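You operate a simulated robot arm through the tools that you are given. There is no shell and no other tool. Be economical: measure what you need, move in short steps, check, and stop when the job is done.

You are at the controls of a simulated robot arm. One attempt, no reset.

Task
Wind the gold tape to the white stripe, key each fault on the tally and switch the light off.
Fine: light on while you wind; one press a fault, on the key of its kind; stripe at the red line; brake back on.

The check looks at the end state, three seconds after you hand in, the way a careful person would. Anything else that was tipped, shoved, dropped, spilled or broken makes it a failure.

Robot
A 7-joint arm with a two-finger gripper, on a carriage that runs on a rail from [-18, -1743] to [0, 37] (x, y) and turns from -1.763 to 4.032 rad about z. Base frame: it is fixed where the carriage stands at the start and does not move with it; the origin is on the floor, on the carriage's upright axis, x ahead of it, y to its left, z up; the surface under the hand at the start is at about z = 833. Units: mm, rad, N and s.
With the tool pointing down near the work surface it reaches from about 360 to 780 mm from the robot's upright axis, wherever it stands. Its first joint turns from -2.897 to 2.897 rad. Places, roughly: brake lever [600, 600, 900]; crease key [400, 200, 800]; dimmer knob [600, 300, 900]; fray key [400, 200, 800]; hole key [500, 200, 800]; light box switch [600, 300, 900]; stain key [500, 200, 800]. Payload 2.45 kg.
The tool frame sits at the grasp point (the TCP): z along the fingers, y along the line on which they close. The tips reach 23 mm beyond it. The gripper opens to 72 mm. The gripper's body begins 40 mm behind the TCP.
Orientation is told as [roll, pitch, yaw] about the base's x, y, z axes, in that order, counted from this pose: with the fingers straight down and closing along the base's y, the tool's x points along the base's -x, its y along +y and its z along -z.

Tools
- The arm moves only by the tool nudge_tool. Its argument "deltas" is a list of rows, each a list of 7 numbers: the shift along the tool's x, y, z in mm, then the turn, a rotation vector about the tool's x, y, z in rad, then the finger opening in mm, from 0 to 72. In form: [[dx, dy, dz, rx, ry, rz, fingers], ...]. A call has 1 to 10 rows; each row shifts and turns the commanded pose from where the row before left it, along the tool's axes as they then stand. Rows are played at 5 a second. More than 50 mm and 0.15 rad between two rows, or a gripper value outside its range, and nothing of the call is played. Where a pose cannot be reached the arm comes as near as it can. A force on the tool above 50 N (or 10 N above the force at the start of the call, whichever is more), or a blocked arm, ends the call early, and 0.2 s more pass. The fingers move at their own pace (about 72 mm/s each) and stop on an object; they squeeze with about 45 N. The grip force told is the motor's: it shows also when the fingers shut on nothing. Time passes only in rows, and 0.2 s behind the last, so rows that do not move let the fingers close. The reply holds the time, the measured pose of the TCP, the force on the tool along the base axes, the opening and the grip force, in the units named above and with some noise, with the torque about the TCP (base axes, N m) and any sound that the robot's microphone picked up.
- Cameras (640 x 400 px; columns grow to the right, rows downward): "scene" is now at [25, 192.3, 1525]; the picture's right is [0.10, -0.99, 0.00], its down [-0.65, -0.07, -0.76] and it looks along [0.75, 0.08, -0.65] (base axes); focal length 273 px, centre (320, 200). "wrist" rides on the gripper at [78, 17, -66] in the tool frame; the picture's right is [-0.22, 0.98, 0.00], its down [-0.56, -0.12, -0.82] and it looks along [-0.80, -0.18, 0.57] (tool axes); focal length 234 px, centre (320, 200).
- camera(camera): a new picture of that camera. No time passes.
- slide_trunk(by): slides the trunk up (or, below 0, down) by that many mm; the arm and the scene camera ride with it, the base frame stays. It gives what a move gives, with no picture.
- roll_base(legs): drives the robot by 1 to 6 legs, each [ahead, left, turn to the left] in mm, mm and rad, along the robot's own axes; the way and the turn of a leg run together, so that a leg with both is an arc; at most 1500 mm and 3.142 rad a leg. The arm and the cameras ride along, it lands a little off, and it stops where it bumps. It keeps to its track: a leg is cut to what the track allows. It gives what a move gives.
- head_to(pan, tilt): turns the head with the scene camera to pan (to the left, within 2.705 rad either way) and tilt (down, from -0.506 to 1.204), counted from straight ahead of the robot. It gives what a move gives.
- probe_pixels(camera, pixels): for up to 12 pixels [column, row] of the newest picture of that camera ("zoom" is the newest enlarged one), the place [x, y, z] in the base frame of the surface seen there, good to about 3 mm. No time passes.
- close_up(camera, box): a new picture of the part [left, top, right, bottom] of that camera's present view, enlarged. No time passes.
- close_job(): hands the job in; it is judged then, once.

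Go step by step. Measure first, check grasps and placings, and put right what went wrong. The budget is 80 turns and 48 pictures, counting those below and the enlarged ones. Unless the task says otherwise, let go and move clear before handing in, and close with one line.

The tools are called after "Emit:" as name(argument=value, ...) on one line, values as JSON. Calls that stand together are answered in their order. nudge_tool: Moves the arm, as the interface text tells. Its arguments: {"type":"object","properties":{"deltas":{"type":"array"}},"required":["deltas"]} The other tools are called the same way: slide_trunk (by) slides the trunk up or down; roll_base (legs) drives the base; head_to (pan, tilt) turns the head that bears the scene camera; camera (camera) takes a picture; probe_pixels (camera, pixels) gives the place of the surface under pixels of a picture; close_up (camera, box) takes an enlarged picture of a part of a camera's view; close_job () hands the job in.

At the start:

```text
t: 0.0
eef_pos: [472.5, 44.6, 1242.2]
ee_rot: [0.0, 0.002, 0.001]
force: [-0.4, -0.4, -0.6]
ft_torque: [0.01, 0.02, 0.01]
opening: 72.0
grasp_force: 0.1
trunk travel left (down, up): [-525.0, 65.0]
robot x, y, heading: [-3.6, -0.5, 0.003]
head pan, tilt: [0.103, 0.71]
```

scene: 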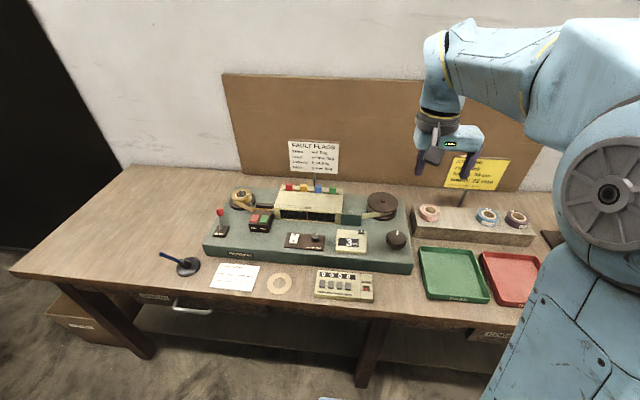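
wrist: 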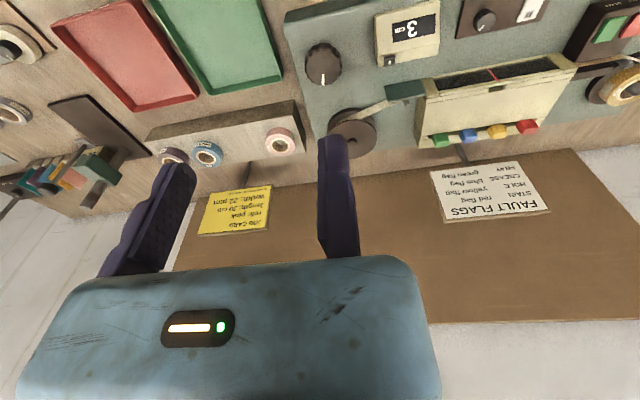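

The bench shows a tape-winding machine (scene px 205-415, 185-270) and a tally counter (345,285). I'll enlarge the key areas to read labels.

Emit:
close_up(camera="scene", box=[200, 170, 420, 308])

Emit:
close_up(camera="scene", box=[200, 255, 390, 310])

Emit:
close_up(camera="scene", box=[270, 130, 530, 200])

```text
2.90 times, centred on (310, 239) of scene
```

zoom: 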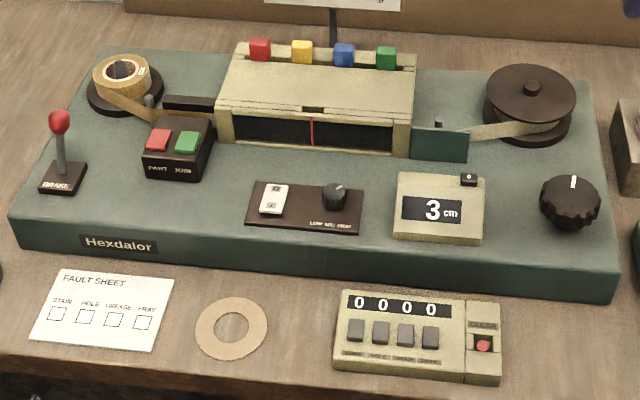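

```text
3.37 times, centred on (295, 282) of scene
```

zoom: 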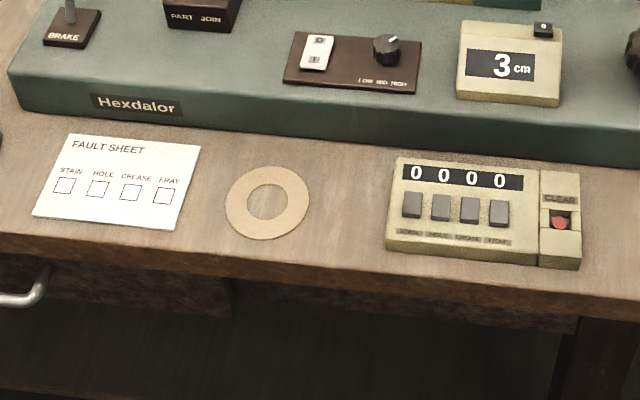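

```text
2.46 times, centred on (400, 165) of scene
```

zoom: 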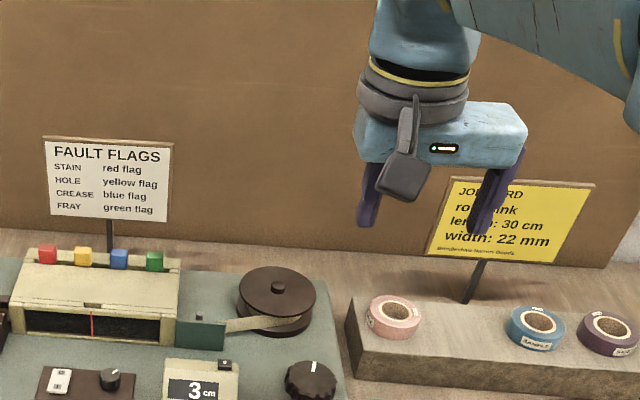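

The tally keys run STAIN, HOLE, CREASE, FRAY; the rocker is at scene (294,239), the dimmer at (315,237), the big knob at (396,236) and the brake at (220,212). I'll measure those places.

Emit:
probe_pixels(camera="scene", pixels=[[220.4, 212], [220.4, 222], [294.5, 236], [293, 242], [315, 236], [396.5, 235.5], [323, 284], [331.2, 284.6], [339.5, 285.5], [348, 286.2], [307.3, 215.5], [383.5, 199.8]])

Emit:
probe_pixels(camera="scene", pixels=[[250, 245], [410, 255], [366, 288], [314, 232], [372, 214], [345, 240], [295, 190], [333, 190], [330, 207], [396.5, 250], [320, 268], [288, 212]])

```text
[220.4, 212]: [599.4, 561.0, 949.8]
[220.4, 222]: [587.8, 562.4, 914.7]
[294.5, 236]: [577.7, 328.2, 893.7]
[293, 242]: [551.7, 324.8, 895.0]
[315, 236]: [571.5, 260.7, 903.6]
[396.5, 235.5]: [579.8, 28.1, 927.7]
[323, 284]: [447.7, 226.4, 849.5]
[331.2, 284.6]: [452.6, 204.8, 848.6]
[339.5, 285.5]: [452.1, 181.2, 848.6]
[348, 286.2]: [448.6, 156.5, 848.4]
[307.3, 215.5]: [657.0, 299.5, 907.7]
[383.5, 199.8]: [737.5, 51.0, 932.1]
```

```text
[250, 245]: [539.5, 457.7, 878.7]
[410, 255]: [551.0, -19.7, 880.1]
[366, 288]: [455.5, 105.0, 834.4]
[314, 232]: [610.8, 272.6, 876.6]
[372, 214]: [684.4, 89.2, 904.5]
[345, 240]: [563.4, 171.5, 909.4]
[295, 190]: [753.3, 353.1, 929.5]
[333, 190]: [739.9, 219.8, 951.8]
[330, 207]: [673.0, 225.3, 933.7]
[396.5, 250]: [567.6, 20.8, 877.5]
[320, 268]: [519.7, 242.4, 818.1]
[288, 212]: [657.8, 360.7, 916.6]
```

Positions are consistent: deck at z≈878, keys tops ≈849. I'll look closer at the switch/dimmer, the knob and the window.

Emit:
close_up(camera="scene", box=[280, 190, 345, 250])

Emit:
close_up(camera="scene", box=[335, 190, 415, 260])

Emit:
close_up(camera="scene", box=[205, 180, 285, 250])

```text
6.67 times, centred on (312, 220) of scene
```

zoom: 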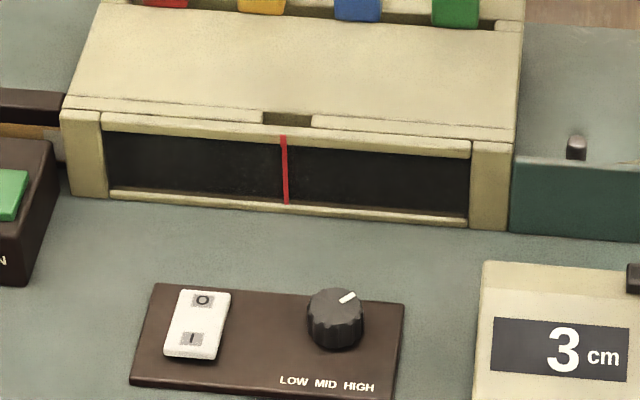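

```text
5.71 times, centred on (375, 225) of scene
```

zoom: 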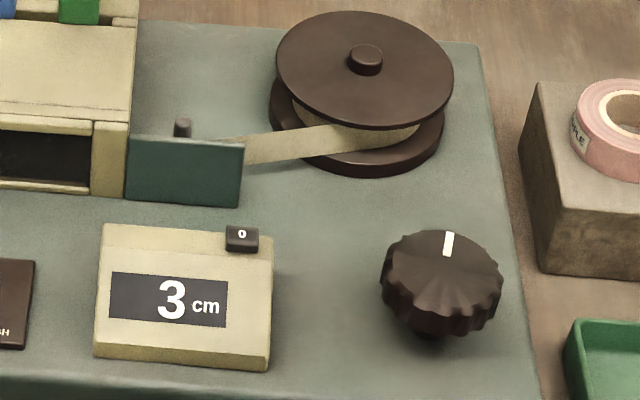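

```text
5.71 times, centred on (245, 215) of scene
```

zoom: 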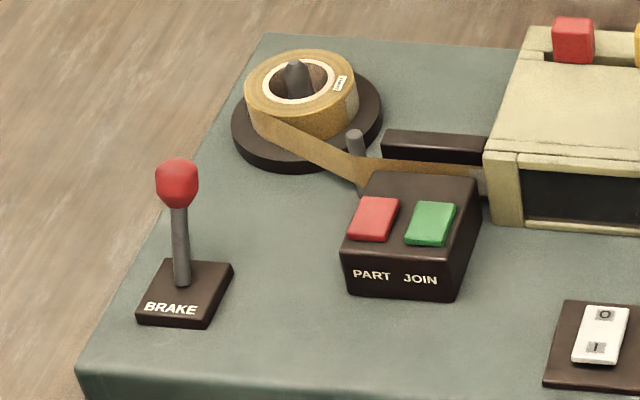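

The light is off (window dark) with the rocker's "I" at the near end, about (551,325,895). I'll close the fingers and move above it with 25 mm to spare.

Emit:
nudge_tool(deltas=[[-8.7, 31.2, 33, 0, 0, 0, 0], [-8.7, 31.2, 33, 0, 0, 0, 0], [-8.7, 31.2, 33, 0, 0, 0, 0], [-8.7, 31.2, 33, 0, 0, 0, 0], [-8.7, 31.2, 33, 0, 0, 0, 0], [-8.7, 31.2, 33, 0, 0, 0, 0], [-8.7, 31.2, 33, 0, 0, 0, 0], [-8.7, 31.2, 33, 0, 0, 0, 0], [-8.7, 31.2, 33, 0, 0, 0, 0], [0, 0, 0, 0, 0, 0, 0]])

Emit:
camera(camera="wrist")

```text
t: 2.2
eef_pos: [549.3, 325.2, 944.2]
ee_rot: [-0.002, -0.001, 0.0]
force: [0.2, 0.2, 0.3]
ft_torque: [0.01, 0.03, 0.0]
opening: 0.0
grasp_force: 28.3
trunk travel left (down, up): [-525.0, 65.0]
robot x, y, heading: [-1.7, 2.3, -0.004]
head pan, tilt: [0.103, 0.71]
```

```text
39 pictures are left
```

wrist: 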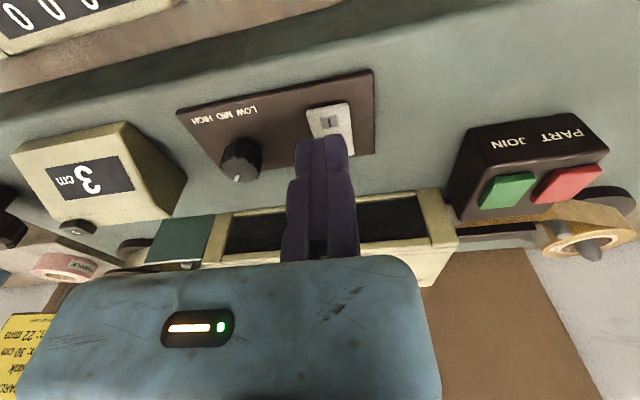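

The "I" end of the rocker shows at wrist (330,122). I'll probe it before pressing.

Emit:
probe_pixels(camera="wrist", pixels=[[330, 122], [330, 107], [313, 112], [349, 106], [350, 145], [240, 150], [236, 180], [223, 112], [240, 112], [253, 112]])

```text
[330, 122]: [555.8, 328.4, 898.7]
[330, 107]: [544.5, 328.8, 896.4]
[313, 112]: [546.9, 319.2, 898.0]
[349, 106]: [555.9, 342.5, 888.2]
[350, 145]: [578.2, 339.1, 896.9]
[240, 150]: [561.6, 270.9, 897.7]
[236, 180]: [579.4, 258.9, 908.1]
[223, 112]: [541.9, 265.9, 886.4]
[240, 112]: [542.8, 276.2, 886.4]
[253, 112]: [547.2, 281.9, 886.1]
```

The "I" end is at about (552,328.5,898). I'll press it in small steps and lift.

Emit:
nudge_tool(deltas=[[-1.5, 3, 14, 0, 0, 0, 0], [0, 0, 8, 0, 0, 0, 0], [0, 0, 4, 0, 0, 0, 0], [0, 0, 3, 0, 0, 0, 0], [0, 0, 3, 0, 0, 0, 0], [0, 0, -32, 0, 0, 0, 0]])

Emit:
close_up(camera="scene", box=[210, 180, 420, 300])

```text
t: 3.6
eef_pos: [552.0, 328.6, 943.2]
ee_rot: [0.0, 0.001, 0.002]
force: [0.4, -0.6, 0.1]
ft_torque: [0.02, 0.03, -0.02]
opening: 0.0
grasp_force: 28.3
trunk travel left (down, up): [-525.0, 65.0]
robot x, y, heading: [0.6, -0.7, 0.001]
head pan, tilt: [0.103, 0.71]
heard: click
```

```text
3.05 times, centred on (315, 240) of scene
```

zoom: 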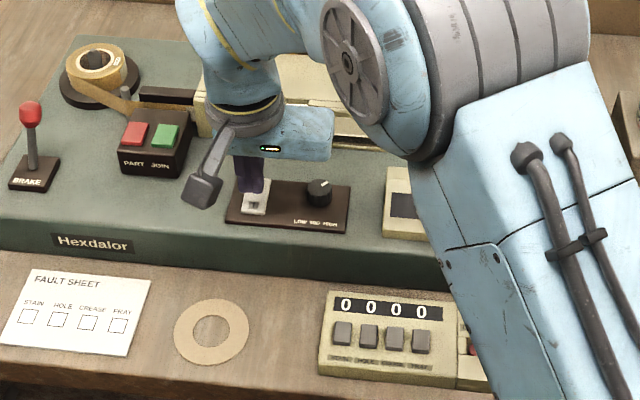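

The switch clicked; the arm blocks the window. I'll rise and shift left toward the brake lever, then look at the window (scene) and the lever (wrist).

Emit:
nudge_tool(deltas=[[0, 0, -45, 0, 0, 0, 0], [4, 43, -5, 0, 0, 0, 0], [4, 43, -5, 0, 0, 0, 0], [4, 43, -5, 0, 0, 0, 0], [4, 43, 0, 0, 0, 0, 0]])

Emit:
camera(camera="wrist")

Emit:
close_up(camera="scene", box=[270, 180, 420, 260])

```text
t: 4.8
eef_pos: [539.1, 497.3, 1003.3]
ee_rot: [0.001, 0.0, -0.001]
force: [-0.9, 0.7, 0.1]
ft_torque: [0.01, -0.02, 0.01]
opening: 0.0
grasp_force: 28.5
trunk travel left (down, up): [-525.0, 65.0]
robot x, y, heading: [0.9, -0.9, 0.004]
head pan, tilt: [0.103, 0.71]
```

```text
37 pictures are left
```

wrist: 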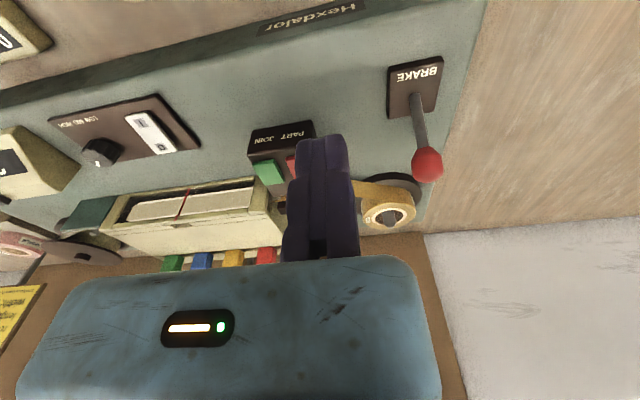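

```text
4.27 times, centred on (345, 220) of scene
```

zoom: 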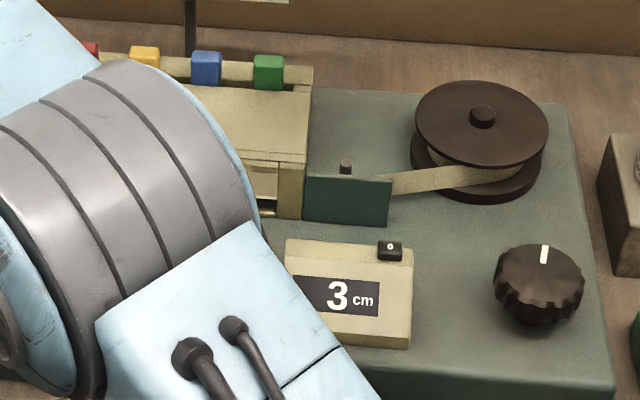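

The window glows now (wrist 190,200), so the light is on. Probing the lever parts at wrist (427,165), (418,120), (412,90).

Emit:
probe_pixels(camera="wrist", pixels=[[427, 160], [426, 170], [421, 130], [416, 108], [414, 98], [391, 68], [441, 58], [389, 115], [435, 107], [413, 160], [441, 160]])

Emit:
close_up(camera="wrist", box=[370, 40, 470, 200])

```text
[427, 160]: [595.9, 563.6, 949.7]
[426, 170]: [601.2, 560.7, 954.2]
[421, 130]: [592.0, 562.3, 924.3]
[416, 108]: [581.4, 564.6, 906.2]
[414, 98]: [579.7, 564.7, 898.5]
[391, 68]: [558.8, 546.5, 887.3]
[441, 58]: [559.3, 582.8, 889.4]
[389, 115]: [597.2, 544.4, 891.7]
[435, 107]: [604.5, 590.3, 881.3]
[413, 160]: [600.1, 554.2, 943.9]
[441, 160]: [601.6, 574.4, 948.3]
```

```text
2.50 times, centred on (420, 120) of wrist
```

zoom: 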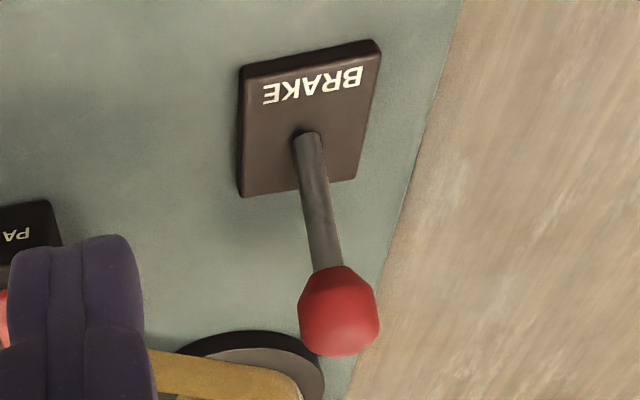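

The lever leans away from me: pivot about (583,565,889), ball about (605,562,946), so releasing should be a pull toward −x. It is near the edge of reach, so I'll roll left, tilt the tool outward by 0.5 rad and stand off.

Emit:
roll_base(legs=[[0, 36, 0]])

Emit:
nudge_tool(deltas=[[0, 0, 0, 0, -0.125, 0, 50], [0, 0, 0, 0, -0.125, 0, 50], [0, 0, 0, 0, -0.125, 0, 50], [0, 0, 0, 0, -0.125, 0, 50]])

```text
t: 5.7
eef_pos: [539.2, 532.0, 1003.5]
ee_rot: [0.001, -0.001, -0.001]
force: [-0.6, 0.2, 0.1]
ft_torque: [0.05, 0.0, -0.01]
opening: 0.0
grasp_force: 28.4
trunk travel left (down, up): [-525.0, 65.0]
robot x, y, heading: [2.4, 35.5, -0.006]
head pan, tilt: [0.103, 0.71]
```

```text
t: 6.7
eef_pos: [537.5, 531.1, 1004.9]
ee_rot: [0.002, -0.502, 0.001]
force: [-0.1, -0.4, -1.1]
ft_torque: [0.03, 0.02, -0.01]
opening: 49.9
grasp_force: 0.0
trunk travel left (down, up): [-525.0, 65.0]
robot x, y, heading: [0.9, 35.8, 0.006]
head pan, tilt: [0.103, 0.71]
```

Tilted as asked. Now I shift to the standoff in line with the ball and check with the wrist camera.

Emit:
nudge_tool(deltas=[[-16, 15.5, 12, 0, 0, 0, 50], [-16, 15.5, 12, 0, 0, 0, 50], [0, 0, 0, 0, 0, 0, 50]])

Emit:
camera(camera="wrist")

```text
t: 7.5
eef_pos: [579.3, 562.9, 997.7]
ee_rot: [-0.001, -0.498, 0.0]
force: [0.3, 0.2, 0.7]
ft_torque: [0.02, 0.01, -0.03]
opening: 49.6
grasp_force: 0.1
trunk travel left (down, up): [-525.0, 65.0]
robot x, y, heading: [0.8, 34.4, -0.005]
head pan, tilt: [0.103, 0.71]
```

```text
34 pictures are left
```

wrist: 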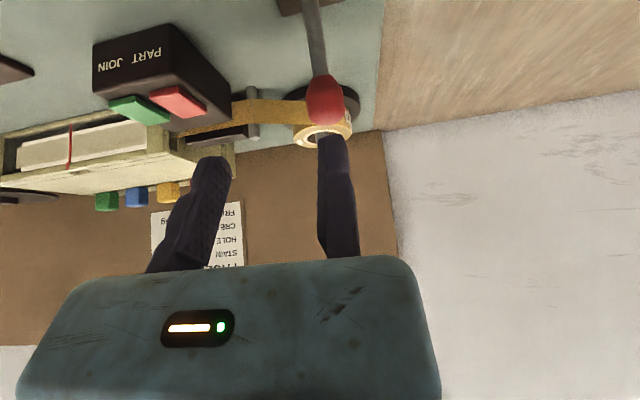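

The ball at wrist (325,100) matches my estimate, about 2 mm further left. I'll advance 57 mm over the ball.

Emit:
nudge_tool(deltas=[[0, 2, 19, 0, 0, 0, 50], [0, 0, 19, 0, 0, 0, 50], [0, 0, 19, 0, 0, 0, 50], [0, 0, 0, 0, 0, 0, 50]])

Emit:
close_up(camera="scene", box=[190, 160, 290, 260])

```text
t: 8.1
eef_pos: [592.9, 574.2, 973.3]
ee_rot: [0.019, -0.513, 0.003]
force: [-0.6, 14.8, 12.1]
ft_torque: [0.27, -0.22, 0.2]
opening: 50.0
grasp_force: 0.1
trunk travel left (down, up): [-525.0, 65.0]
robot x, y, heading: [0.1, 32.8, -0.001]
head pan, tilt: [0.103, 0.71]
stopped in row 3: the force on the tool passed its limit at 62 N (the readings are from after the stop); the commanded pose is now the measured one
```

```text
4.00 times, centred on (240, 210) of scene
```

zoom: 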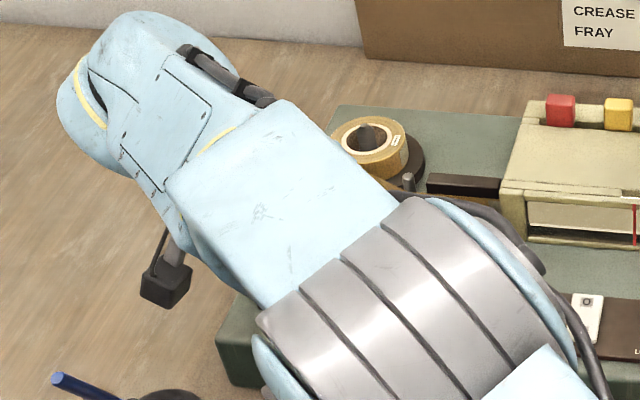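

Something pushed the tool up and to the left at 62 N. I'll look from the wrist to see what touched.

Emit:
camera(camera="wrist")

```text
32 pictures are left
```

wrist: 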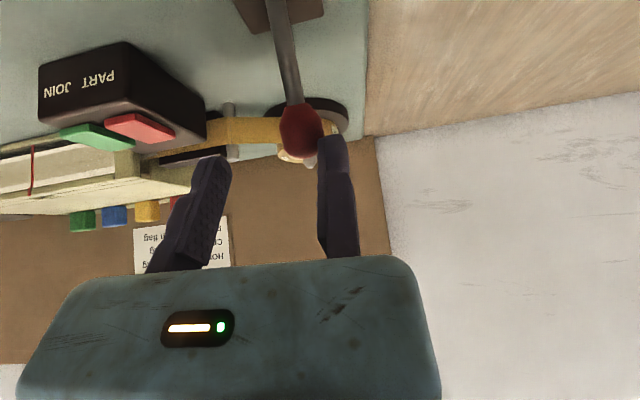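

The wrist view shows the left (+y) jaw stays put and only the −y jaw moves, so the grasp centre at 50 mm open lies about 25 mm to −y of the TCP; the +y finger hit the ball. I'll back off, shift 15 mm left and come in again.

Emit:
nudge_tool(deltas=[[0, 0, -28, 0, 0, 0, 50], [2, 15, 0, 0, 0, 0, 50], [0, 0, 20, 0, 0, 0, 50], [0, 0, 0, 0, 0, 0, 50]])

Emit:
camera(camera="wrist")

```text
t: 9.1
eef_pos: [589.9, 585.0, 975.7]
ee_rot: [0.016, -0.507, 0.001]
force: [0.5, 0.0, -0.4]
ft_torque: [0.0, -0.01, -0.02]
opening: 50.5
grasp_force: 0.1
trunk travel left (down, up): [-525.0, 65.0]
robot x, y, heading: [0.9, 33.8, 0.004]
head pan, tilt: [0.103, 0.71]
```

```text
31 pictures are left
```

wrist: 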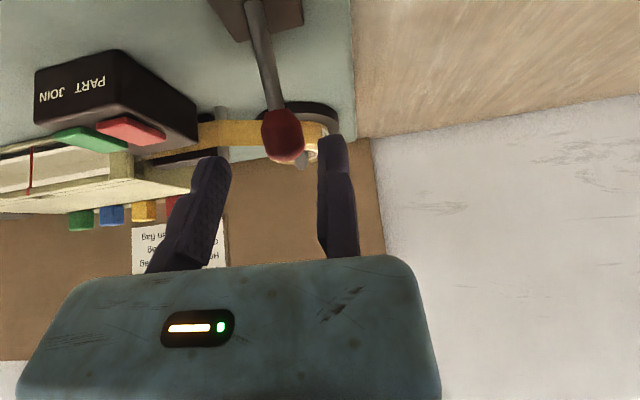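

The ball (283,135) now sits between the fingers. Advance 26 mm and close gently.

Emit:
nudge_tool(deltas=[[0, 0, 13, 0, 0, 0, 50], [0, 0, 13, 0, 0, 0, 50], [0, 0, 0, 0, 0, 0, 40]])

Emit:
camera(camera="wrist")

```text
t: 9.9
eef_pos: [602.7, 583.9, 954.7]
ee_rot: [0.014, -0.507, -0.002]
force: [0.7, -0.2, 0.8]
ft_torque: [0.03, 0.02, 0.01]
opening: 40.0
grasp_force: 0.1
trunk travel left (down, up): [-525.0, 65.0]
robot x, y, heading: [-0.7, 34.6, 0.0]
head pan, tilt: [0.103, 0.71]
```

```text
30 pictures are left
```

wrist: 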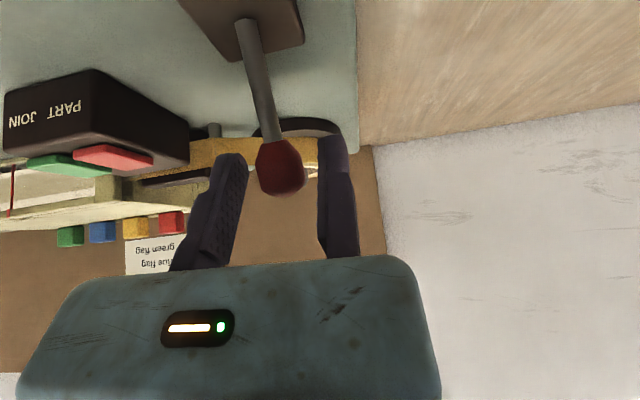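

The ball is between the pads with a ~6 mm gap to the fixed finger. I'll shift 5 mm right, close, and pull toward −x by 45 mm along its arc.

Emit:
nudge_tool(deltas=[[0, -5, 2, 0, 0, 0, 36], [0, 0, 0, 0, 0, 0, 15], [0, 0, 0, 0, 0, 0, 12], [0, 0, 0, 0, 0, 0, 12]])

```text
t: 10.9
eef_pos: [604.2, 578.1, 952.4]
ee_rot: [0.014, -0.505, -0.002]
force: [-1.1, -8.2, -2.1]
ft_torque: [-0.07, -0.01, -0.06]
opening: 23.3
grasp_force: 8.1
trunk travel left (down, up): [-525.0, 65.0]
robot x, y, heading: [2.7, 37.7, 0.001]
head pan, tilt: [0.103, 0.71]
```

Ball held (opening 23 mm). Now pull it toward −x.

Emit:
nudge_tool(deltas=[[7.5, 0, -5.5, 0, 0, 0, 12], [7.5, 0, -5.5, 0, 0, 0, 12], [8, 0, -4, 0, 0, 0, 12], [8.3, 0, -3.2, 0, 0, 0, 12], [8.5, 0, -2.5, 0, 0, 0, 12]])

Emit:
camera(camera="wrist")

```text
t: 12.1
eef_pos: [559.4, 582.1, 950.8]
ee_rot: [0.015, -0.505, 0.0]
force: [-0.2, -0.2, -0.5]
ft_torque: [-0.01, 0.0, 0.01]
opening: 12.0
grasp_force: 0.0
trunk travel left (down, up): [-525.0, 65.0]
robot x, y, heading: [-4.0, 33.1, -0.001]
head pan, tilt: [0.103, 0.71]
```

```text
29 pictures are left
```

wrist: 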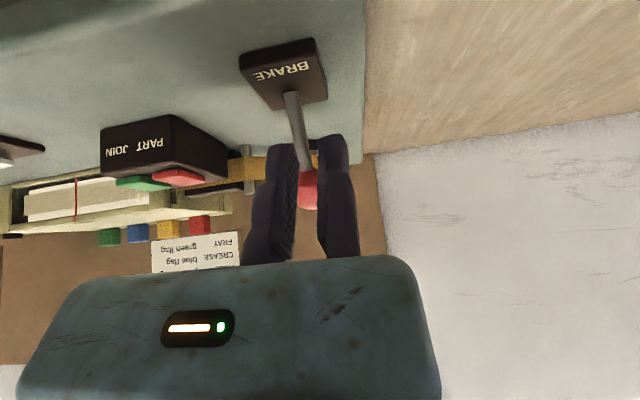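

The ball slipped out of the grip (opening 12, ball behind fingers at (308,190)). I'll probe where the ball is now.

Emit:
probe_pixels(camera="wrist", pixels=[[308, 185], [306, 200], [302, 150], [296, 125]])

```text
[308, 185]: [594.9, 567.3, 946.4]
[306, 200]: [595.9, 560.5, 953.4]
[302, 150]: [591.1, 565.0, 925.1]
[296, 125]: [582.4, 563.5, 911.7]
```

The lever has not moved: the grip slipped off. I'll go over the ball with closed fingers, drop behind it and hook it toward me.

Emit:
nudge_tool(deltas=[[-21.5, 0, -39.5, 0, 0, 0, 0], [-29.4, -9, 16, 0, 0, 0, 0], [-29.4, -9, 16, 0, 0, 0, 0], [0, 0, 0, 0, 0, 0, 0], [10.5, 0, 19.3, 0, 0, 0, 0], [10.5, 0, 19.3, 0, 0, 0, 0], [0, 0, 0, 0, 0, 0, 0]])

Emit:
camera(camera="wrist")

```text
t: 13.7
eef_pos: [626.1, 562.3, 953.6]
ee_rot: [0.015, -0.511, -0.002]
force: [6.3, 1.9, 8.7]
ft_torque: [0.05, 0.08, -0.03]
opening: 0.0
grasp_force: 28.7
trunk travel left (down, up): [-525.0, 65.0]
robot x, y, heading: [2.1, 34.4, 0.005]
head pan, tilt: [0.103, 0.71]
```

```text
28 pictures are left
```

wrist: 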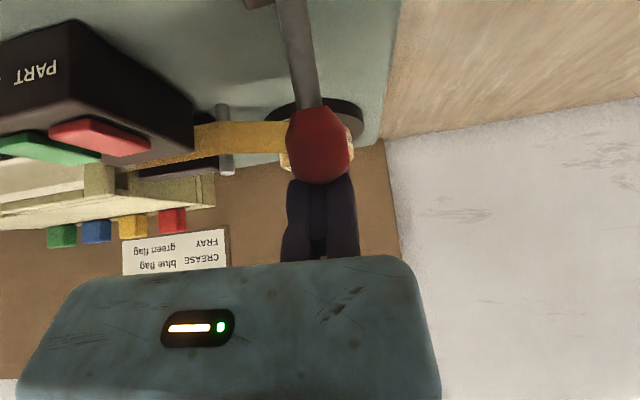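

The fingers are behind the ball with light contact (≈10 N). Pull toward −x.

Emit:
nudge_tool(deltas=[[8.8, 0, -4.8, 0, 0, 0, 0], [8.8, 0, -4.8, 0, 0, 0, 0], [8.8, 0, -4.8, 0, 0, 0, 0], [8.8, 0, -4.8, 0, 0, 0, 0], [8.8, 0, -4.8, 0, 0, 0, 0]])

Emit:
camera(camera="wrist")

```text
t: 14.7
eef_pos: [591.8, 564.5, 956.0]
ee_rot: [0.021, -0.513, -0.004]
force: [0.4, 0.3, 0.0]
ft_torque: [0.03, -0.01, -0.03]
opening: 0.1
grasp_force: 28.2
trunk travel left (down, up): [-525.0, 65.0]
robot x, y, heading: [0.3, 37.2, 0.005]
head pan, tilt: [0.103, 0.71]
stopped in row 4: the force on the tool passed its limit at 51 N (the readings are from after the stop); the commanded pose is now the measured one
```

```text
27 pictures are left
```

wrist: 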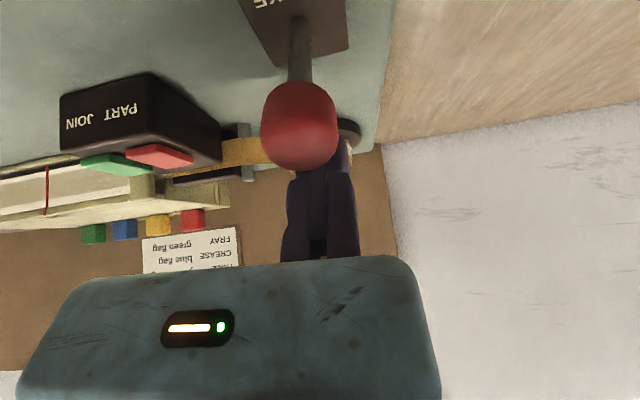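

The lever moved and the force dropped to zero. Probing the ball (300,125) and shaft (300,60).

Emit:
probe_pixels(camera="wrist", pixels=[[300, 120], [300, 150], [300, 60], [300, 35]])

Emit:
close_up(camera="scene", box=[270, 170, 420, 264])

```text
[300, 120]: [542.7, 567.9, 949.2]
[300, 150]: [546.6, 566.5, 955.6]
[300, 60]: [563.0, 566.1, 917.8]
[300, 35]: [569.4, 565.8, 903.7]
```

```text
4.26 times, centred on (345, 217) of scene
```

zoom: 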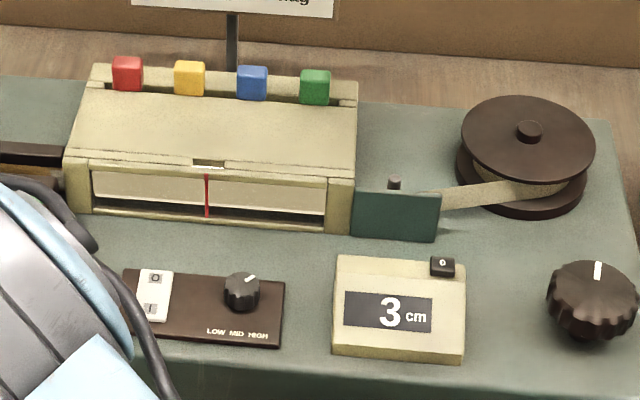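

The lever now leans toward me (ball front x 543), so the brake is off, and the window shows lit plain tape. I'll lift clear, untilt and travel toward the knob.

Emit:
nudge_tool(deltas=[[-21.5, 0, -39.5, 0, 0, 0, 0], [0, 0, 0, 0.02, 0.128, 0, 0], [0, 0, 0, 0, 0.128, 0, 0], [0, 0, 0, 0, 0.128, 0, 0], [0, 0, 0, 0, 0.128, 0, 0], [0, -45, 0, 0, 0, 0, 30], [0, -45, 0, 0, 0, 0, 50], [0, -45, 0, 0, 0, 0, 72], [0, -45, 0, 0, 0, 0, 72], [0, -45, 0, 0, 0, 0, 72]])

Emit:
nudge_tool(deltas=[[0, -46, 0, 0, 0, 0, 72], [0, -46, 0, 0, 0, 0, 72], [0, -46, 0, 0, 0, 0, 72], [0, -46, 0, 0, 0, 0, 72], [0, -46, 0, 0, 0, 0, 72], [0, -46, 0, 0, 0, 0, 72], [0, 0, 0, 0, 0, 0, 72]])

Emit:
camera(camera="wrist")

```text
t: 16.9
eef_pos: [555.5, 335.0, 999.3]
ee_rot: [0.003, -0.003, -0.002]
force: [-0.5, 0.6, -0.8]
ft_torque: [0.0, 0.03, -0.02]
opening: 72.0
grasp_force: 0.1
out of reach, approached as far as the arm can: row 4, 5
trunk travel left (down, up): [-525.0, 65.0]
robot x, y, heading: [-0.3, 32.8, 0.002]
head pan, tilt: [0.103, 0.71]
```

```text
t: 18.5
eef_pos: [555.5, 60.0, 998.8]
ee_rot: [0.004, -0.004, 0.0]
force: [-0.9, 0.2, 0.7]
ft_torque: [0.01, 0.03, 0.01]
opening: 72.0
grasp_force: 0.0
trunk travel left (down, up): [-525.0, 65.0]
robot x, y, heading: [3.6, 37.3, -0.001]
head pan, tilt: [0.103, 0.71]
```

```text
25 pictures are left
```

wrist: 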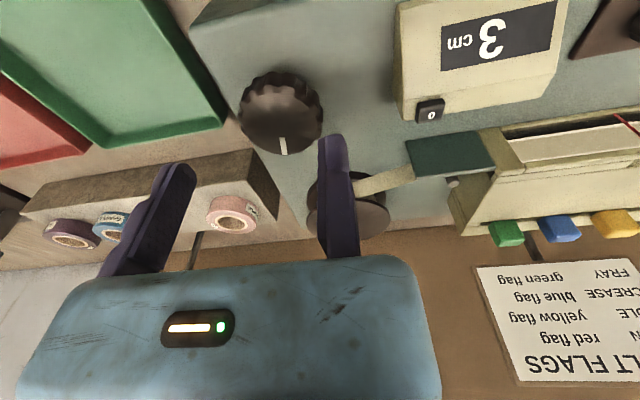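

Great: from here the wrist camera also sees the counter and window edge. I'll probe the knob's rim (240..322, 75..150).

Emit:
probe_pixels(camera="wrist", pixels=[[243, 112], [321, 110], [282, 148], [278, 78], [282, 115], [283, 140], [250, 138], [312, 138], [262, 85], [305, 85]])

```text
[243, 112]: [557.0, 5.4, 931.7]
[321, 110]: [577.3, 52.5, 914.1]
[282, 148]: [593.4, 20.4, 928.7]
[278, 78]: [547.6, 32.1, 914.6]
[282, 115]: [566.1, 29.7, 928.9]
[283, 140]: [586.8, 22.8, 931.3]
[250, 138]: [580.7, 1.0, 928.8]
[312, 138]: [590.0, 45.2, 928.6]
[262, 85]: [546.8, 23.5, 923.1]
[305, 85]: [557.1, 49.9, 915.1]
```

Knob centre is about (572,26), Ø≈54, top z 929. With the fixed jaw at the +y side I descend with the TCP at y≈58 so the knob is between the jaws.

Emit:
nudge_tool(deltas=[[-16.5, -1, 30, 0, 0, 0, 72], [0, 0, 25, 0, 0, 0, 72], [0, 0, 15, 0, 0, 0, 72], [0, 0, 12, 0, 0, 0, 72], [0, 0, 0, 0, 0, 0, 72]])

Emit:
camera(camera="wrist")

```text
t: 19.7
eef_pos: [571.8, 56.0, 915.4]
ee_rot: [0.002, -0.004, 0.0]
force: [0.2, -0.3, -0.6]
ft_torque: [-0.01, -0.04, 0.0]
opening: 72.0
grasp_force: 0.0
trunk travel left (down, up): [-525.0, 65.0]
robot x, y, heading: [0.6, 35.3, 0.0]
head pan, tilt: [0.103, 0.71]
```

```text
24 pictures are left
```

wrist: 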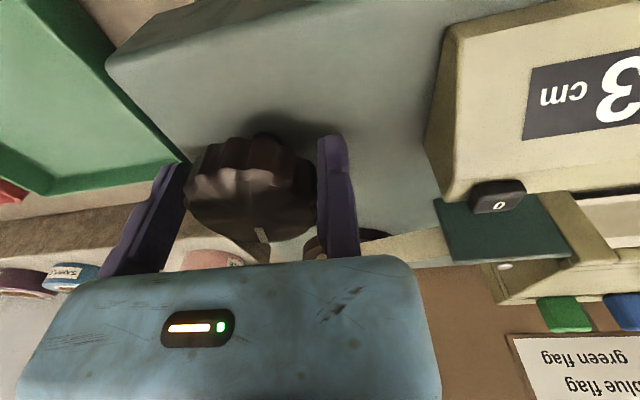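

The knob sits between the jaws, almost touching the fixed one. Close to grip.

Emit:
nudge_tool(deltas=[[0, 0, 0, 0, 0, 0, 56], [0, 0, 0, 0, 0, 0, 40], [0, 0, 0, 0, 0, 0, 40]])

```text
t: 20.5
eef_pos: [571.8, 55.1, 914.4]
ee_rot: [0.0, -0.004, -0.004]
force: [-1.2, -12.0, -3.1]
ft_torque: [-0.57, -0.13, -0.04]
opening: 57.4
grasp_force: 44.9
trunk travel left (down, up): [-525.0, 65.0]
robot x, y, heading: [-0.9, 30.9, 0.004]
head pan, tilt: [0.103, 0.71]
```

Gripped (57 mm, 45 N), centre c≈28.7 mm from the TCP. I try 0.9 rad counter-clockwise (from above), arcing about the knob centre, then check the counter.

Emit:
nudge_tool(deltas=[[4.29, -1.32, 0, 0, 0, -0.149, 40], [4.29, -0.32, 0, 0, 0, -0.149, 40], [4.29, -0.32, 0, 0, 0, -0.149, 40], [4.29, -0.32, 0, 0, 0, -0.149, 40], [4.29, -0.32, 0, 0, 0, -0.149, 40], [4.29, -0.32, 0, 0, 0, -0.149, 40]])

Emit:
close_up(camera="scene", box=[270, 170, 420, 264])

```text
t: 21.9
eef_pos: [547.9, 45.1, 916.9]
ee_rot: [-0.001, -0.006, 0.895]
force: [9.0, -14.2, 1.1]
ft_torque: [0.03, -0.03, -0.47]
opening: 61.1
grasp_force: 15.2
trunk travel left (down, up): [-525.0, 65.0]
robot x, y, heading: [1.6, 35.5, 0.001]
head pan, tilt: [0.103, 0.71]
```

```text
4.26 times, centred on (345, 217) of scene
```

zoom: 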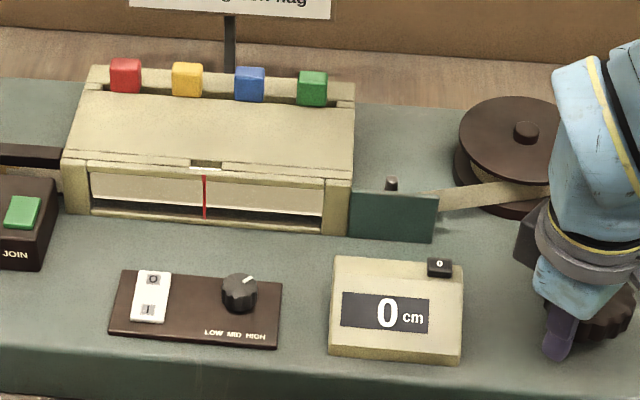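

Counter went 3→0 with no counter-clockwise benefit, so forward is clockwise. I'll turn clockwise 1.49 rad and look again.

Emit:
nudge_tool(deltas=[[-4.35, -0.32, 0, 0, 0, 0.149, 40], [-4.35, -0.32, 0, 0, 0, 0.149, 40], [-4.35, -0.32, 0, 0, 0, 0.149, 40], [-4.35, -0.32, 0, 0, 0, 0.149, 40], [-4.35, -0.32, 0, 0, 0, 0.149, 40], [-4.35, -0.32, 0, 0, 0, 0.149, 40], [-4.35, -0.32, 0, 0, 0, 0.149, 40], [-4.35, -0.32, 0, 0, 0, 0.149, 40], [-4.35, -0.32, 0, 0, 0, 0.149, 40], [-4.35, -0.32, 0, 0, 0, 0.149, 40]])

Emit:
close_up(camera="scene", box=[270, 180, 390, 255])

```text
t: 24.1
eef_pos: [585.7, 53.0, 917.5]
ee_rot: [0.005, 0.0, -0.598]
force: [0.0, -5.0, -3.9]
ft_torque: [-0.38, 0.25, 0.09]
opening: 56.9
grasp_force: 45.0
trunk travel left (down, up): [-525.0, 65.0]
robot x, y, heading: [1.0, 34.8, -0.0]
head pan, tilt: [0.103, 0.71]
```

```text
5.33 times, centred on (330, 218) of scene
```

zoom: 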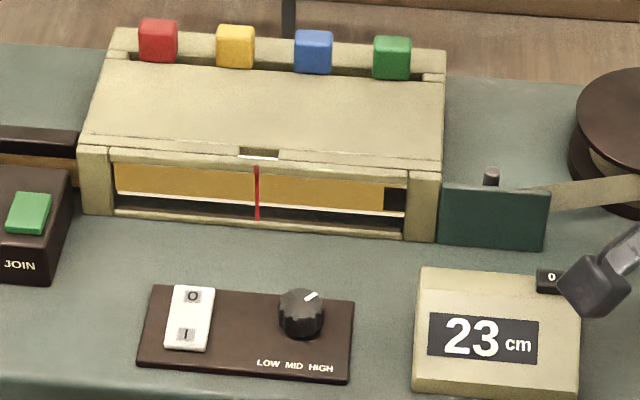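

One clockwise call gave 23 cm, about 15 cm/rad; gold tape is now in the window with a black patch at its right end (395,198). I'll look closely, then back up a bit so no stretch goes unseen.

Emit:
close_up(camera="scene", box=[284, 200, 354, 232])

Emit:
nudge_tool(deltas=[[4.35, -0.32, 0, 0, 0, -0.149, 40], [4.35, -0.32, 0, 0, 0, -0.149, 40], [4.35, -0.32, 0, 0, 0, -0.149, 40], [1.43, -0.04, 0, 0, 0, -0.05, 40]])

Emit:
close_up(camera="scene", box=[284, 200, 370, 250])

```text
9.14 times, centred on (319, 216) of scene
```

zoom: 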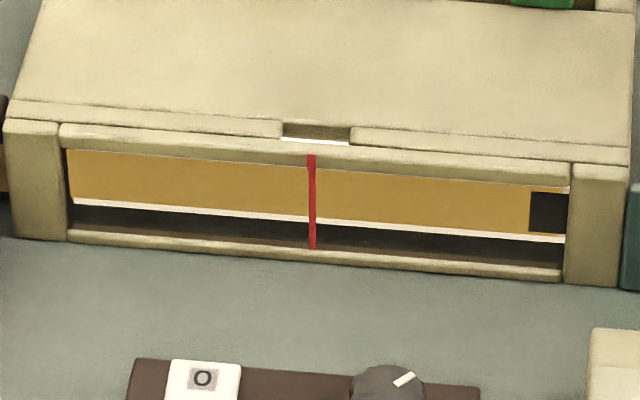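

```text
t: 25.1
eef_pos: [572.6, 55.3, 916.9]
ee_rot: [0.003, -0.001, -0.101]
force: [-9.9, -15.9, -0.4]
ft_torque: [-0.17, 0.82, -0.33]
opening: 57.3
grasp_force: 46.0
trunk travel left (down, up): [-525.0, 65.0]
robot x, y, heading: [-0.7, 34.0, -0.003]
head pan, tilt: [0.103, 0.71]
```

```text
7.44 times, centred on (327, 225) of scene
```

zoom: 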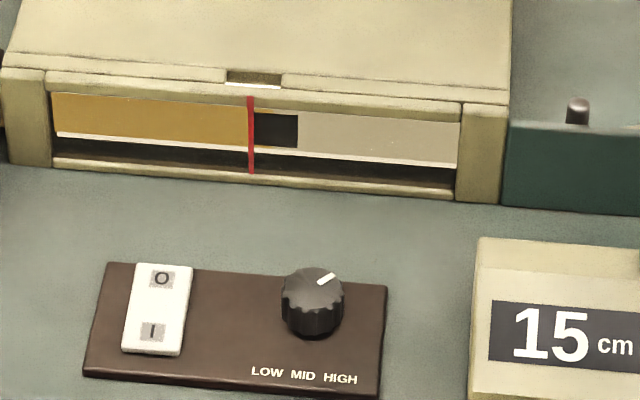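

The black patch is only the splice between leader and gold (at the line at 15 cm); gold to 31 cm looks clean. Wind on by ~19 cm.

Emit:
nudge_tool(deltas=[[-4.3, -1, 0, 0, 0, 0.149, 40], [-4.3, -0.5, 0, 0, 0, 0.149, 40], [-4.3, -0.32, 0, 0, 0, 0.149, 40], [-4.3, -0.32, 0, 0, 0, 0.149, 40], [-4.3, -0.32, 0, 0, 0, 0.149, 40], [-4.3, -0.32, 0, 0, 0, 0.149, 40], [-4.3, -0.32, 0, 0, 0, 0.149, 40], [-4.3, -0.32, 0, 0, 0, 0.149, 40]])

Emit:
close_up(camera="scene", box=[284, 200, 370, 250])

```text
t: 26.9
eef_pos: [601.6, 39.4, 916.2]
ee_rot: [0.007, 0.0, -1.293]
force: [27.7, 19.2, 1.7]
ft_torque: [-1.06, 0.0, -0.13]
opening: 56.7
grasp_force: 44.9
trunk travel left (down, up): [-525.0, 65.0]
robot x, y, heading: [-3.8, 34.1, -0.003]
head pan, tilt: [0.103, 0.71]
```

```text
7.44 times, centred on (327, 225) of scene
```

zoom: 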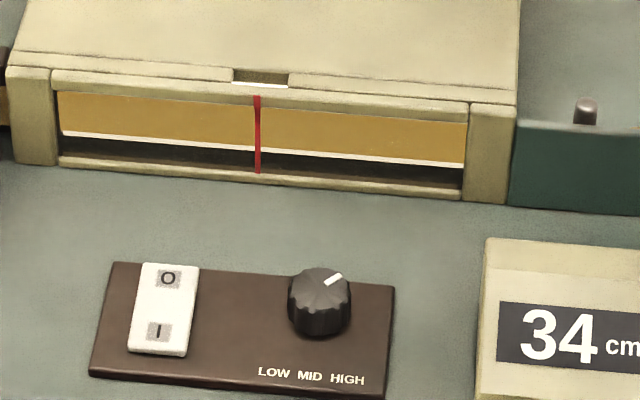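

Clean to 42 cm. A side force of ~30 N built up, so I relax by +2 mm in tool y and keep winding.

Emit:
nudge_tool(deltas=[[-3.3, 1.2, 0, 0, 0, 0.149, 40], [-4.3, 0.5, 0, 0, 0, 0.149, 40], [-4.3, -0.32, 0, 0, 0, 0.149, 40], [-4.3, -0.32, 0, 0, 0, 0.149, 40], [-4.3, -0.32, 0, 0, 0, 0.149, 40], [-4.3, -0.32, 0, 0, 0, 0.149, 40]])

Emit:
close_up(camera="scene", box=[284, 200, 370, 250])

```text
t: 28.3
eef_pos: [601.9, 13.2, 916.4]
ee_rot: [0.004, 0.004, -2.189]
force: [44.2, 14.0, 11.4]
ft_torque: [0.76, 1.09, -0.97]
opening: 57.0
grasp_force: 45.1
trunk travel left (down, up): [-525.0, 65.0]
robot x, y, heading: [-2.6, 37.5, -0.003]
head pan, tilt: [0.103, 0.71]
```

```text
7.44 times, centred on (327, 225) of scene
```

zoom: 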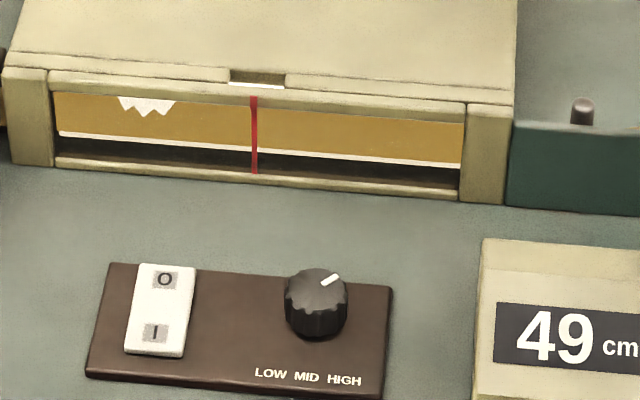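

A frayed upper edge (white notches at zoom (147,105)) is visible near 53 cm: fault 1 = FRAY. I'll release, lift and turn back for a new grip, as yaw is near its end.

Emit:
nudge_tool(deltas=[[0, 0, 0, 0, 0, 0, 72], [0, 7, 0, 0, 0, 0, 72], [0, 0, -20, 0, 0, 0, 72], [0, 0, -24, 0, 0, 0, 72]])

Emit:
nudge_tool(deltas=[[10.6, -1.6, 0, 0, 0, -0.3, 72], [10.6, -1.6, 0, 0, 0, -0.3, 72], [10.6, -1.6, 0, 0, 0, -0.3, 72], [10.6, -1.6, 0, 0, 0, -0.3, 72], [10.6, -1.6, 0, 0, 0, -0.3, 72], [10.6, -1.6, 0, 0, 0, -0.3, 72], [10.6, -1.6, 0, 0, 0, -0.3, 72], [10.6, -1.6, 0, 0, 0, -0.3, 72], [10.6, -1.6, 0, 0, 0, -0.3, 72], [10.6, -1.6, 0, 0, 0, -0.3, 72]])

```text
t: 29.3
eef_pos: [602.8, 7.8, 960.8]
ee_rot: [0.002, 0.003, -2.187]
force: [-0.9, 0.3, -0.2]
ft_torque: [-0.02, -0.01, -0.02]
opening: 72.2
grasp_force: 0.0
trunk travel left (down, up): [-525.0, 65.0]
robot x, y, heading: [-1.7, 36.3, 0.003]
head pan, tilt: [0.103, 0.71]
```

```text
refused: row 1 steps farther than a row can; nothing moved
```

Rows are limited to 0.15 rad. I'll turn back counter-clockwise in the air around the knob (3.6 rad).

Emit:
nudge_tool(deltas=[[5.34, -0.4, 0, 0, 0, -0.149, 72], [5.34, -0.4, 0, 0, 0, -0.149, 72], [5.34, -0.4, 0, 0, 0, -0.149, 72], [5.34, -0.4, 0, 0, 0, -0.149, 72], [5.34, -0.4, 0, 0, 0, -0.149, 72], [5.34, -0.4, 0, 0, 0, -0.149, 72], [5.34, -0.4, 0, 0, 0, -0.149, 72], [5.34, -0.4, 0, 0, 0, -0.149, 72], [5.34, -0.4, 0, 0, 0, -0.149, 72], [5.34, -0.4, 0, 0, 0, -0.149, 72]])

Emit:
nudge_tool(deltas=[[5.34, -0.4, 0, 0, 0, -0.149, 72], [5.34, -0.4, 0, 0, 0, -0.149, 72], [5.34, -0.4, 0, 0, 0, -0.149, 72], [5.34, -0.4, 0, 0, 0, -0.149, 72], [5.34, -0.4, 0, 0, 0, -0.149, 72], [5.34, -0.4, 0, 0, 0, -0.149, 72], [5.34, -0.4, 0, 0, 0, -0.149, 72], [5.34, -0.4, 0, 0, 0, -0.149, 72], [5.34, -0.4, 0, 0, 0, -0.149, 72], [5.34, -0.4, 0, 0, 0, -0.149, 72]])

Emit:
nudge_tool(deltas=[[5.34, -0.4, 0, 0, 0, -0.149, 72], [5.34, -0.4, 0, 0, 0, -0.149, 72], [5.34, -0.4, 0, 0, 0, -0.149, 72], [5.34, -0.4, 0, 0, 0, -0.149, 72]])

Emit:
camera(camera="scene")

```text
t: 31.5
eef_pos: [595.1, 56.8, 960.2]
ee_rot: [0.002, -0.001, -0.695]
force: [0.6, 0.0, -1.3]
ft_torque: [-0.01, 0.03, -0.01]
opening: 71.9
grasp_force: 0.1
trunk travel left (down, up): [-525.0, 65.0]
robot x, y, heading: [-1.2, 34.3, 0.004]
head pan, tilt: [0.103, 0.71]
```

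```text
t: 33.7
eef_pos: [547.0, 54.2, 960.0]
ee_rot: [-0.001, -0.004, 0.797]
force: [0.2, 0.9, -0.6]
ft_torque: [0.01, 0.0, -0.03]
opening: 72.1
grasp_force: 0.0
trunk travel left (down, up): [-525.0, 65.0]
robot x, y, heading: [-0.1, 34.7, 0.005]
head pan, tilt: [0.103, 0.71]
```

```text
t: 34.7
eef_pos: [538.5, 34.4, 959.1]
ee_rot: [-0.003, -0.004, 1.391]
force: [0.2, 0.0, -0.3]
ft_torque: [0.0, 0.0, 0.0]
opening: 71.8
grasp_force: 0.0
trunk travel left (down, up): [-525.0, 65.0]
robot x, y, heading: [-3.8, 35.9, 0.005]
head pan, tilt: [0.103, 0.71]
```

```text
17 pictures are left
```

scene: 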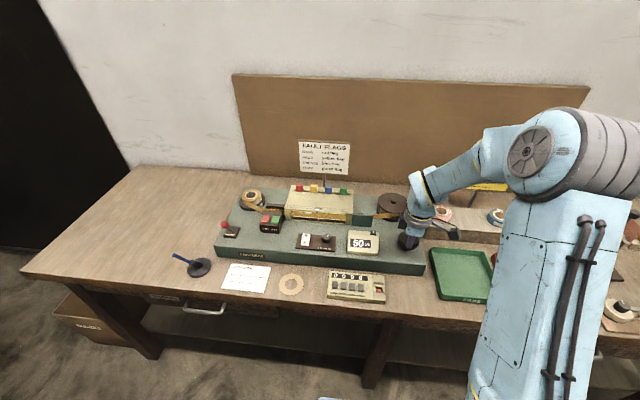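

The tool is at yaw 1.39 around the knob and the counter reads 50. Descend and regrip.

Emit:
nudge_tool(deltas=[[1.2, -4, 0, 0, 0, 0, 72], [0, 0, 22, 0, 0, 0, 72], [0, 0, 21, 0, 0, 0, 72], [0, 0, 0, 0, 0, 0, 60], [0, 0, 0, 0, 0, 0, 40], [0, 0, 0, 0, 0, 0, 40]])

```text
t: 36.1
eef_pos: [543.8, 34.1, 916.9]
ee_rot: [-0.005, -0.003, 1.391]
force: [15.3, -2.0, 0.1]
ft_torque: [0.18, -0.01, 0.05]
opening: 61.1
grasp_force: 15.6
trunk travel left (down, up): [-525.0, 65.0]
robot x, y, heading: [0.5, 33.5, -0.001]
head pan, tilt: [0.103, 0.71]
```

Regripped (61 mm). Wind 6 rows (~14 cm) and look.

Emit:
nudge_tool(deltas=[[-4.4, -1.5, 0, 0, 0, 0.149, 40], [-4.4, -0.33, 0, 0, 0, 0.149, 40], [-4.4, -0.33, 0, 0, 0, 0.149, 40], [-4.4, -0.33, 0, 0, 0, 0.149, 40], [-4.4, -0.33, 0, 0, 0, 0.149, 40], [-4.4, -0.33, 0, 0, 0, 0.149, 40]])

Emit:
close_up(camera="scene", box=[284, 200, 370, 250])

```text
t: 37.5
eef_pos: [558.3, 53.7, 917.4]
ee_rot: [0.0, -0.004, 0.491]
force: [7.1, -13.5, -2.2]
ft_torque: [-0.02, 0.18, 0.0]
opening: 59.8
grasp_force: 14.9
trunk travel left (down, up): [-525.0, 65.0]
robot x, y, heading: [1.0, 32.9, 0.002]
head pan, tilt: [0.103, 0.71]
```

```text
7.44 times, centred on (327, 225) of scene
```

zoom: 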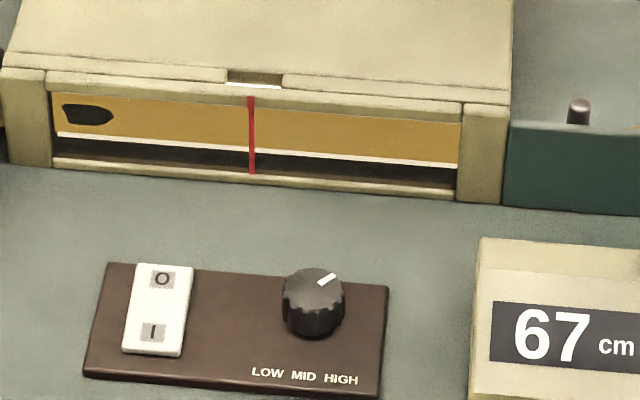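

A dark blotch at (88,113), near 73.5 cm, is a STAIN (a hole would glow white). There's a sliver around 58 cm I might have skipped, so I step back 1.5 rows to check it.

Emit:
nudge_tool(deltas=[[4.4, -0.8, 0, 0, 0, -0.149, 40], [2.2, -0.1, 0, 0, 0, -0.075, 40]])

Emit:
close_up(camera="scene", box=[284, 200, 370, 250])

```text
t: 38.1
eef_pos: [554.1, 50.2, 917.3]
ee_rot: [-0.002, -0.005, 0.721]
force: [8.6, -12.1, -2.1]
ft_torque: [0.12, 0.06, -0.12]
opening: 60.2
grasp_force: 14.9
trunk travel left (down, up): [-525.0, 65.0]
robot x, y, heading: [3.7, 36.1, 0.002]
head pan, tilt: [0.103, 0.71]
```

```text
7.44 times, centred on (327, 225) of scene
```

zoom: 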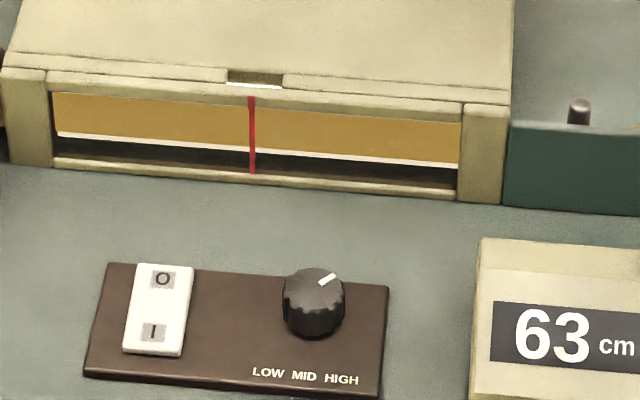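

No missed fault there. Wind on 6.5 rows (~17 cm).

Emit:
nudge_tool(deltas=[[-4.4, -1, 0, 0, 0, 0.149, 40], [-4.4, -0.33, 0, 0, 0, 0.149, 40], [-4.4, -0.33, 0, 0, 0, 0.149, 40], [-4.4, -0.33, 0, 0, 0, 0.149, 40], [-4.4, -0.33, 0, 0, 0, 0.149, 40], [-4.4, -0.33, 0, 0, 0, 0.149, 40], [-2.2, -0.1, 0, 0, 0, 0.075, 40]])

Emit:
close_up(camera="scene", box=[284, 200, 370, 250])

```text
t: 39.7
eef_pos: [579.8, 53.9, 918.6]
ee_rot: [0.005, -0.005, -0.252]
force: [4.7, -12.9, 8.2]
ft_torque: [-1.16, 0.75, 0.2]
opening: 56.9
grasp_force: 45.2
trunk travel left (down, up): [-525.0, 65.0]
robot x, y, heading: [-2.3, 34.7, 0.004]
head pan, tilt: [0.103, 0.71]
```

```text
7.44 times, centred on (327, 225) of scene
```

zoom: 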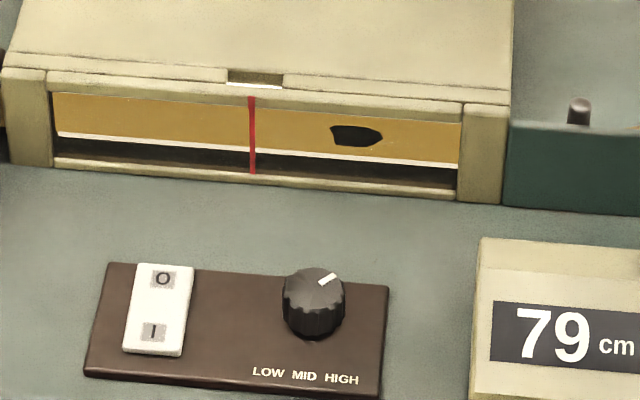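

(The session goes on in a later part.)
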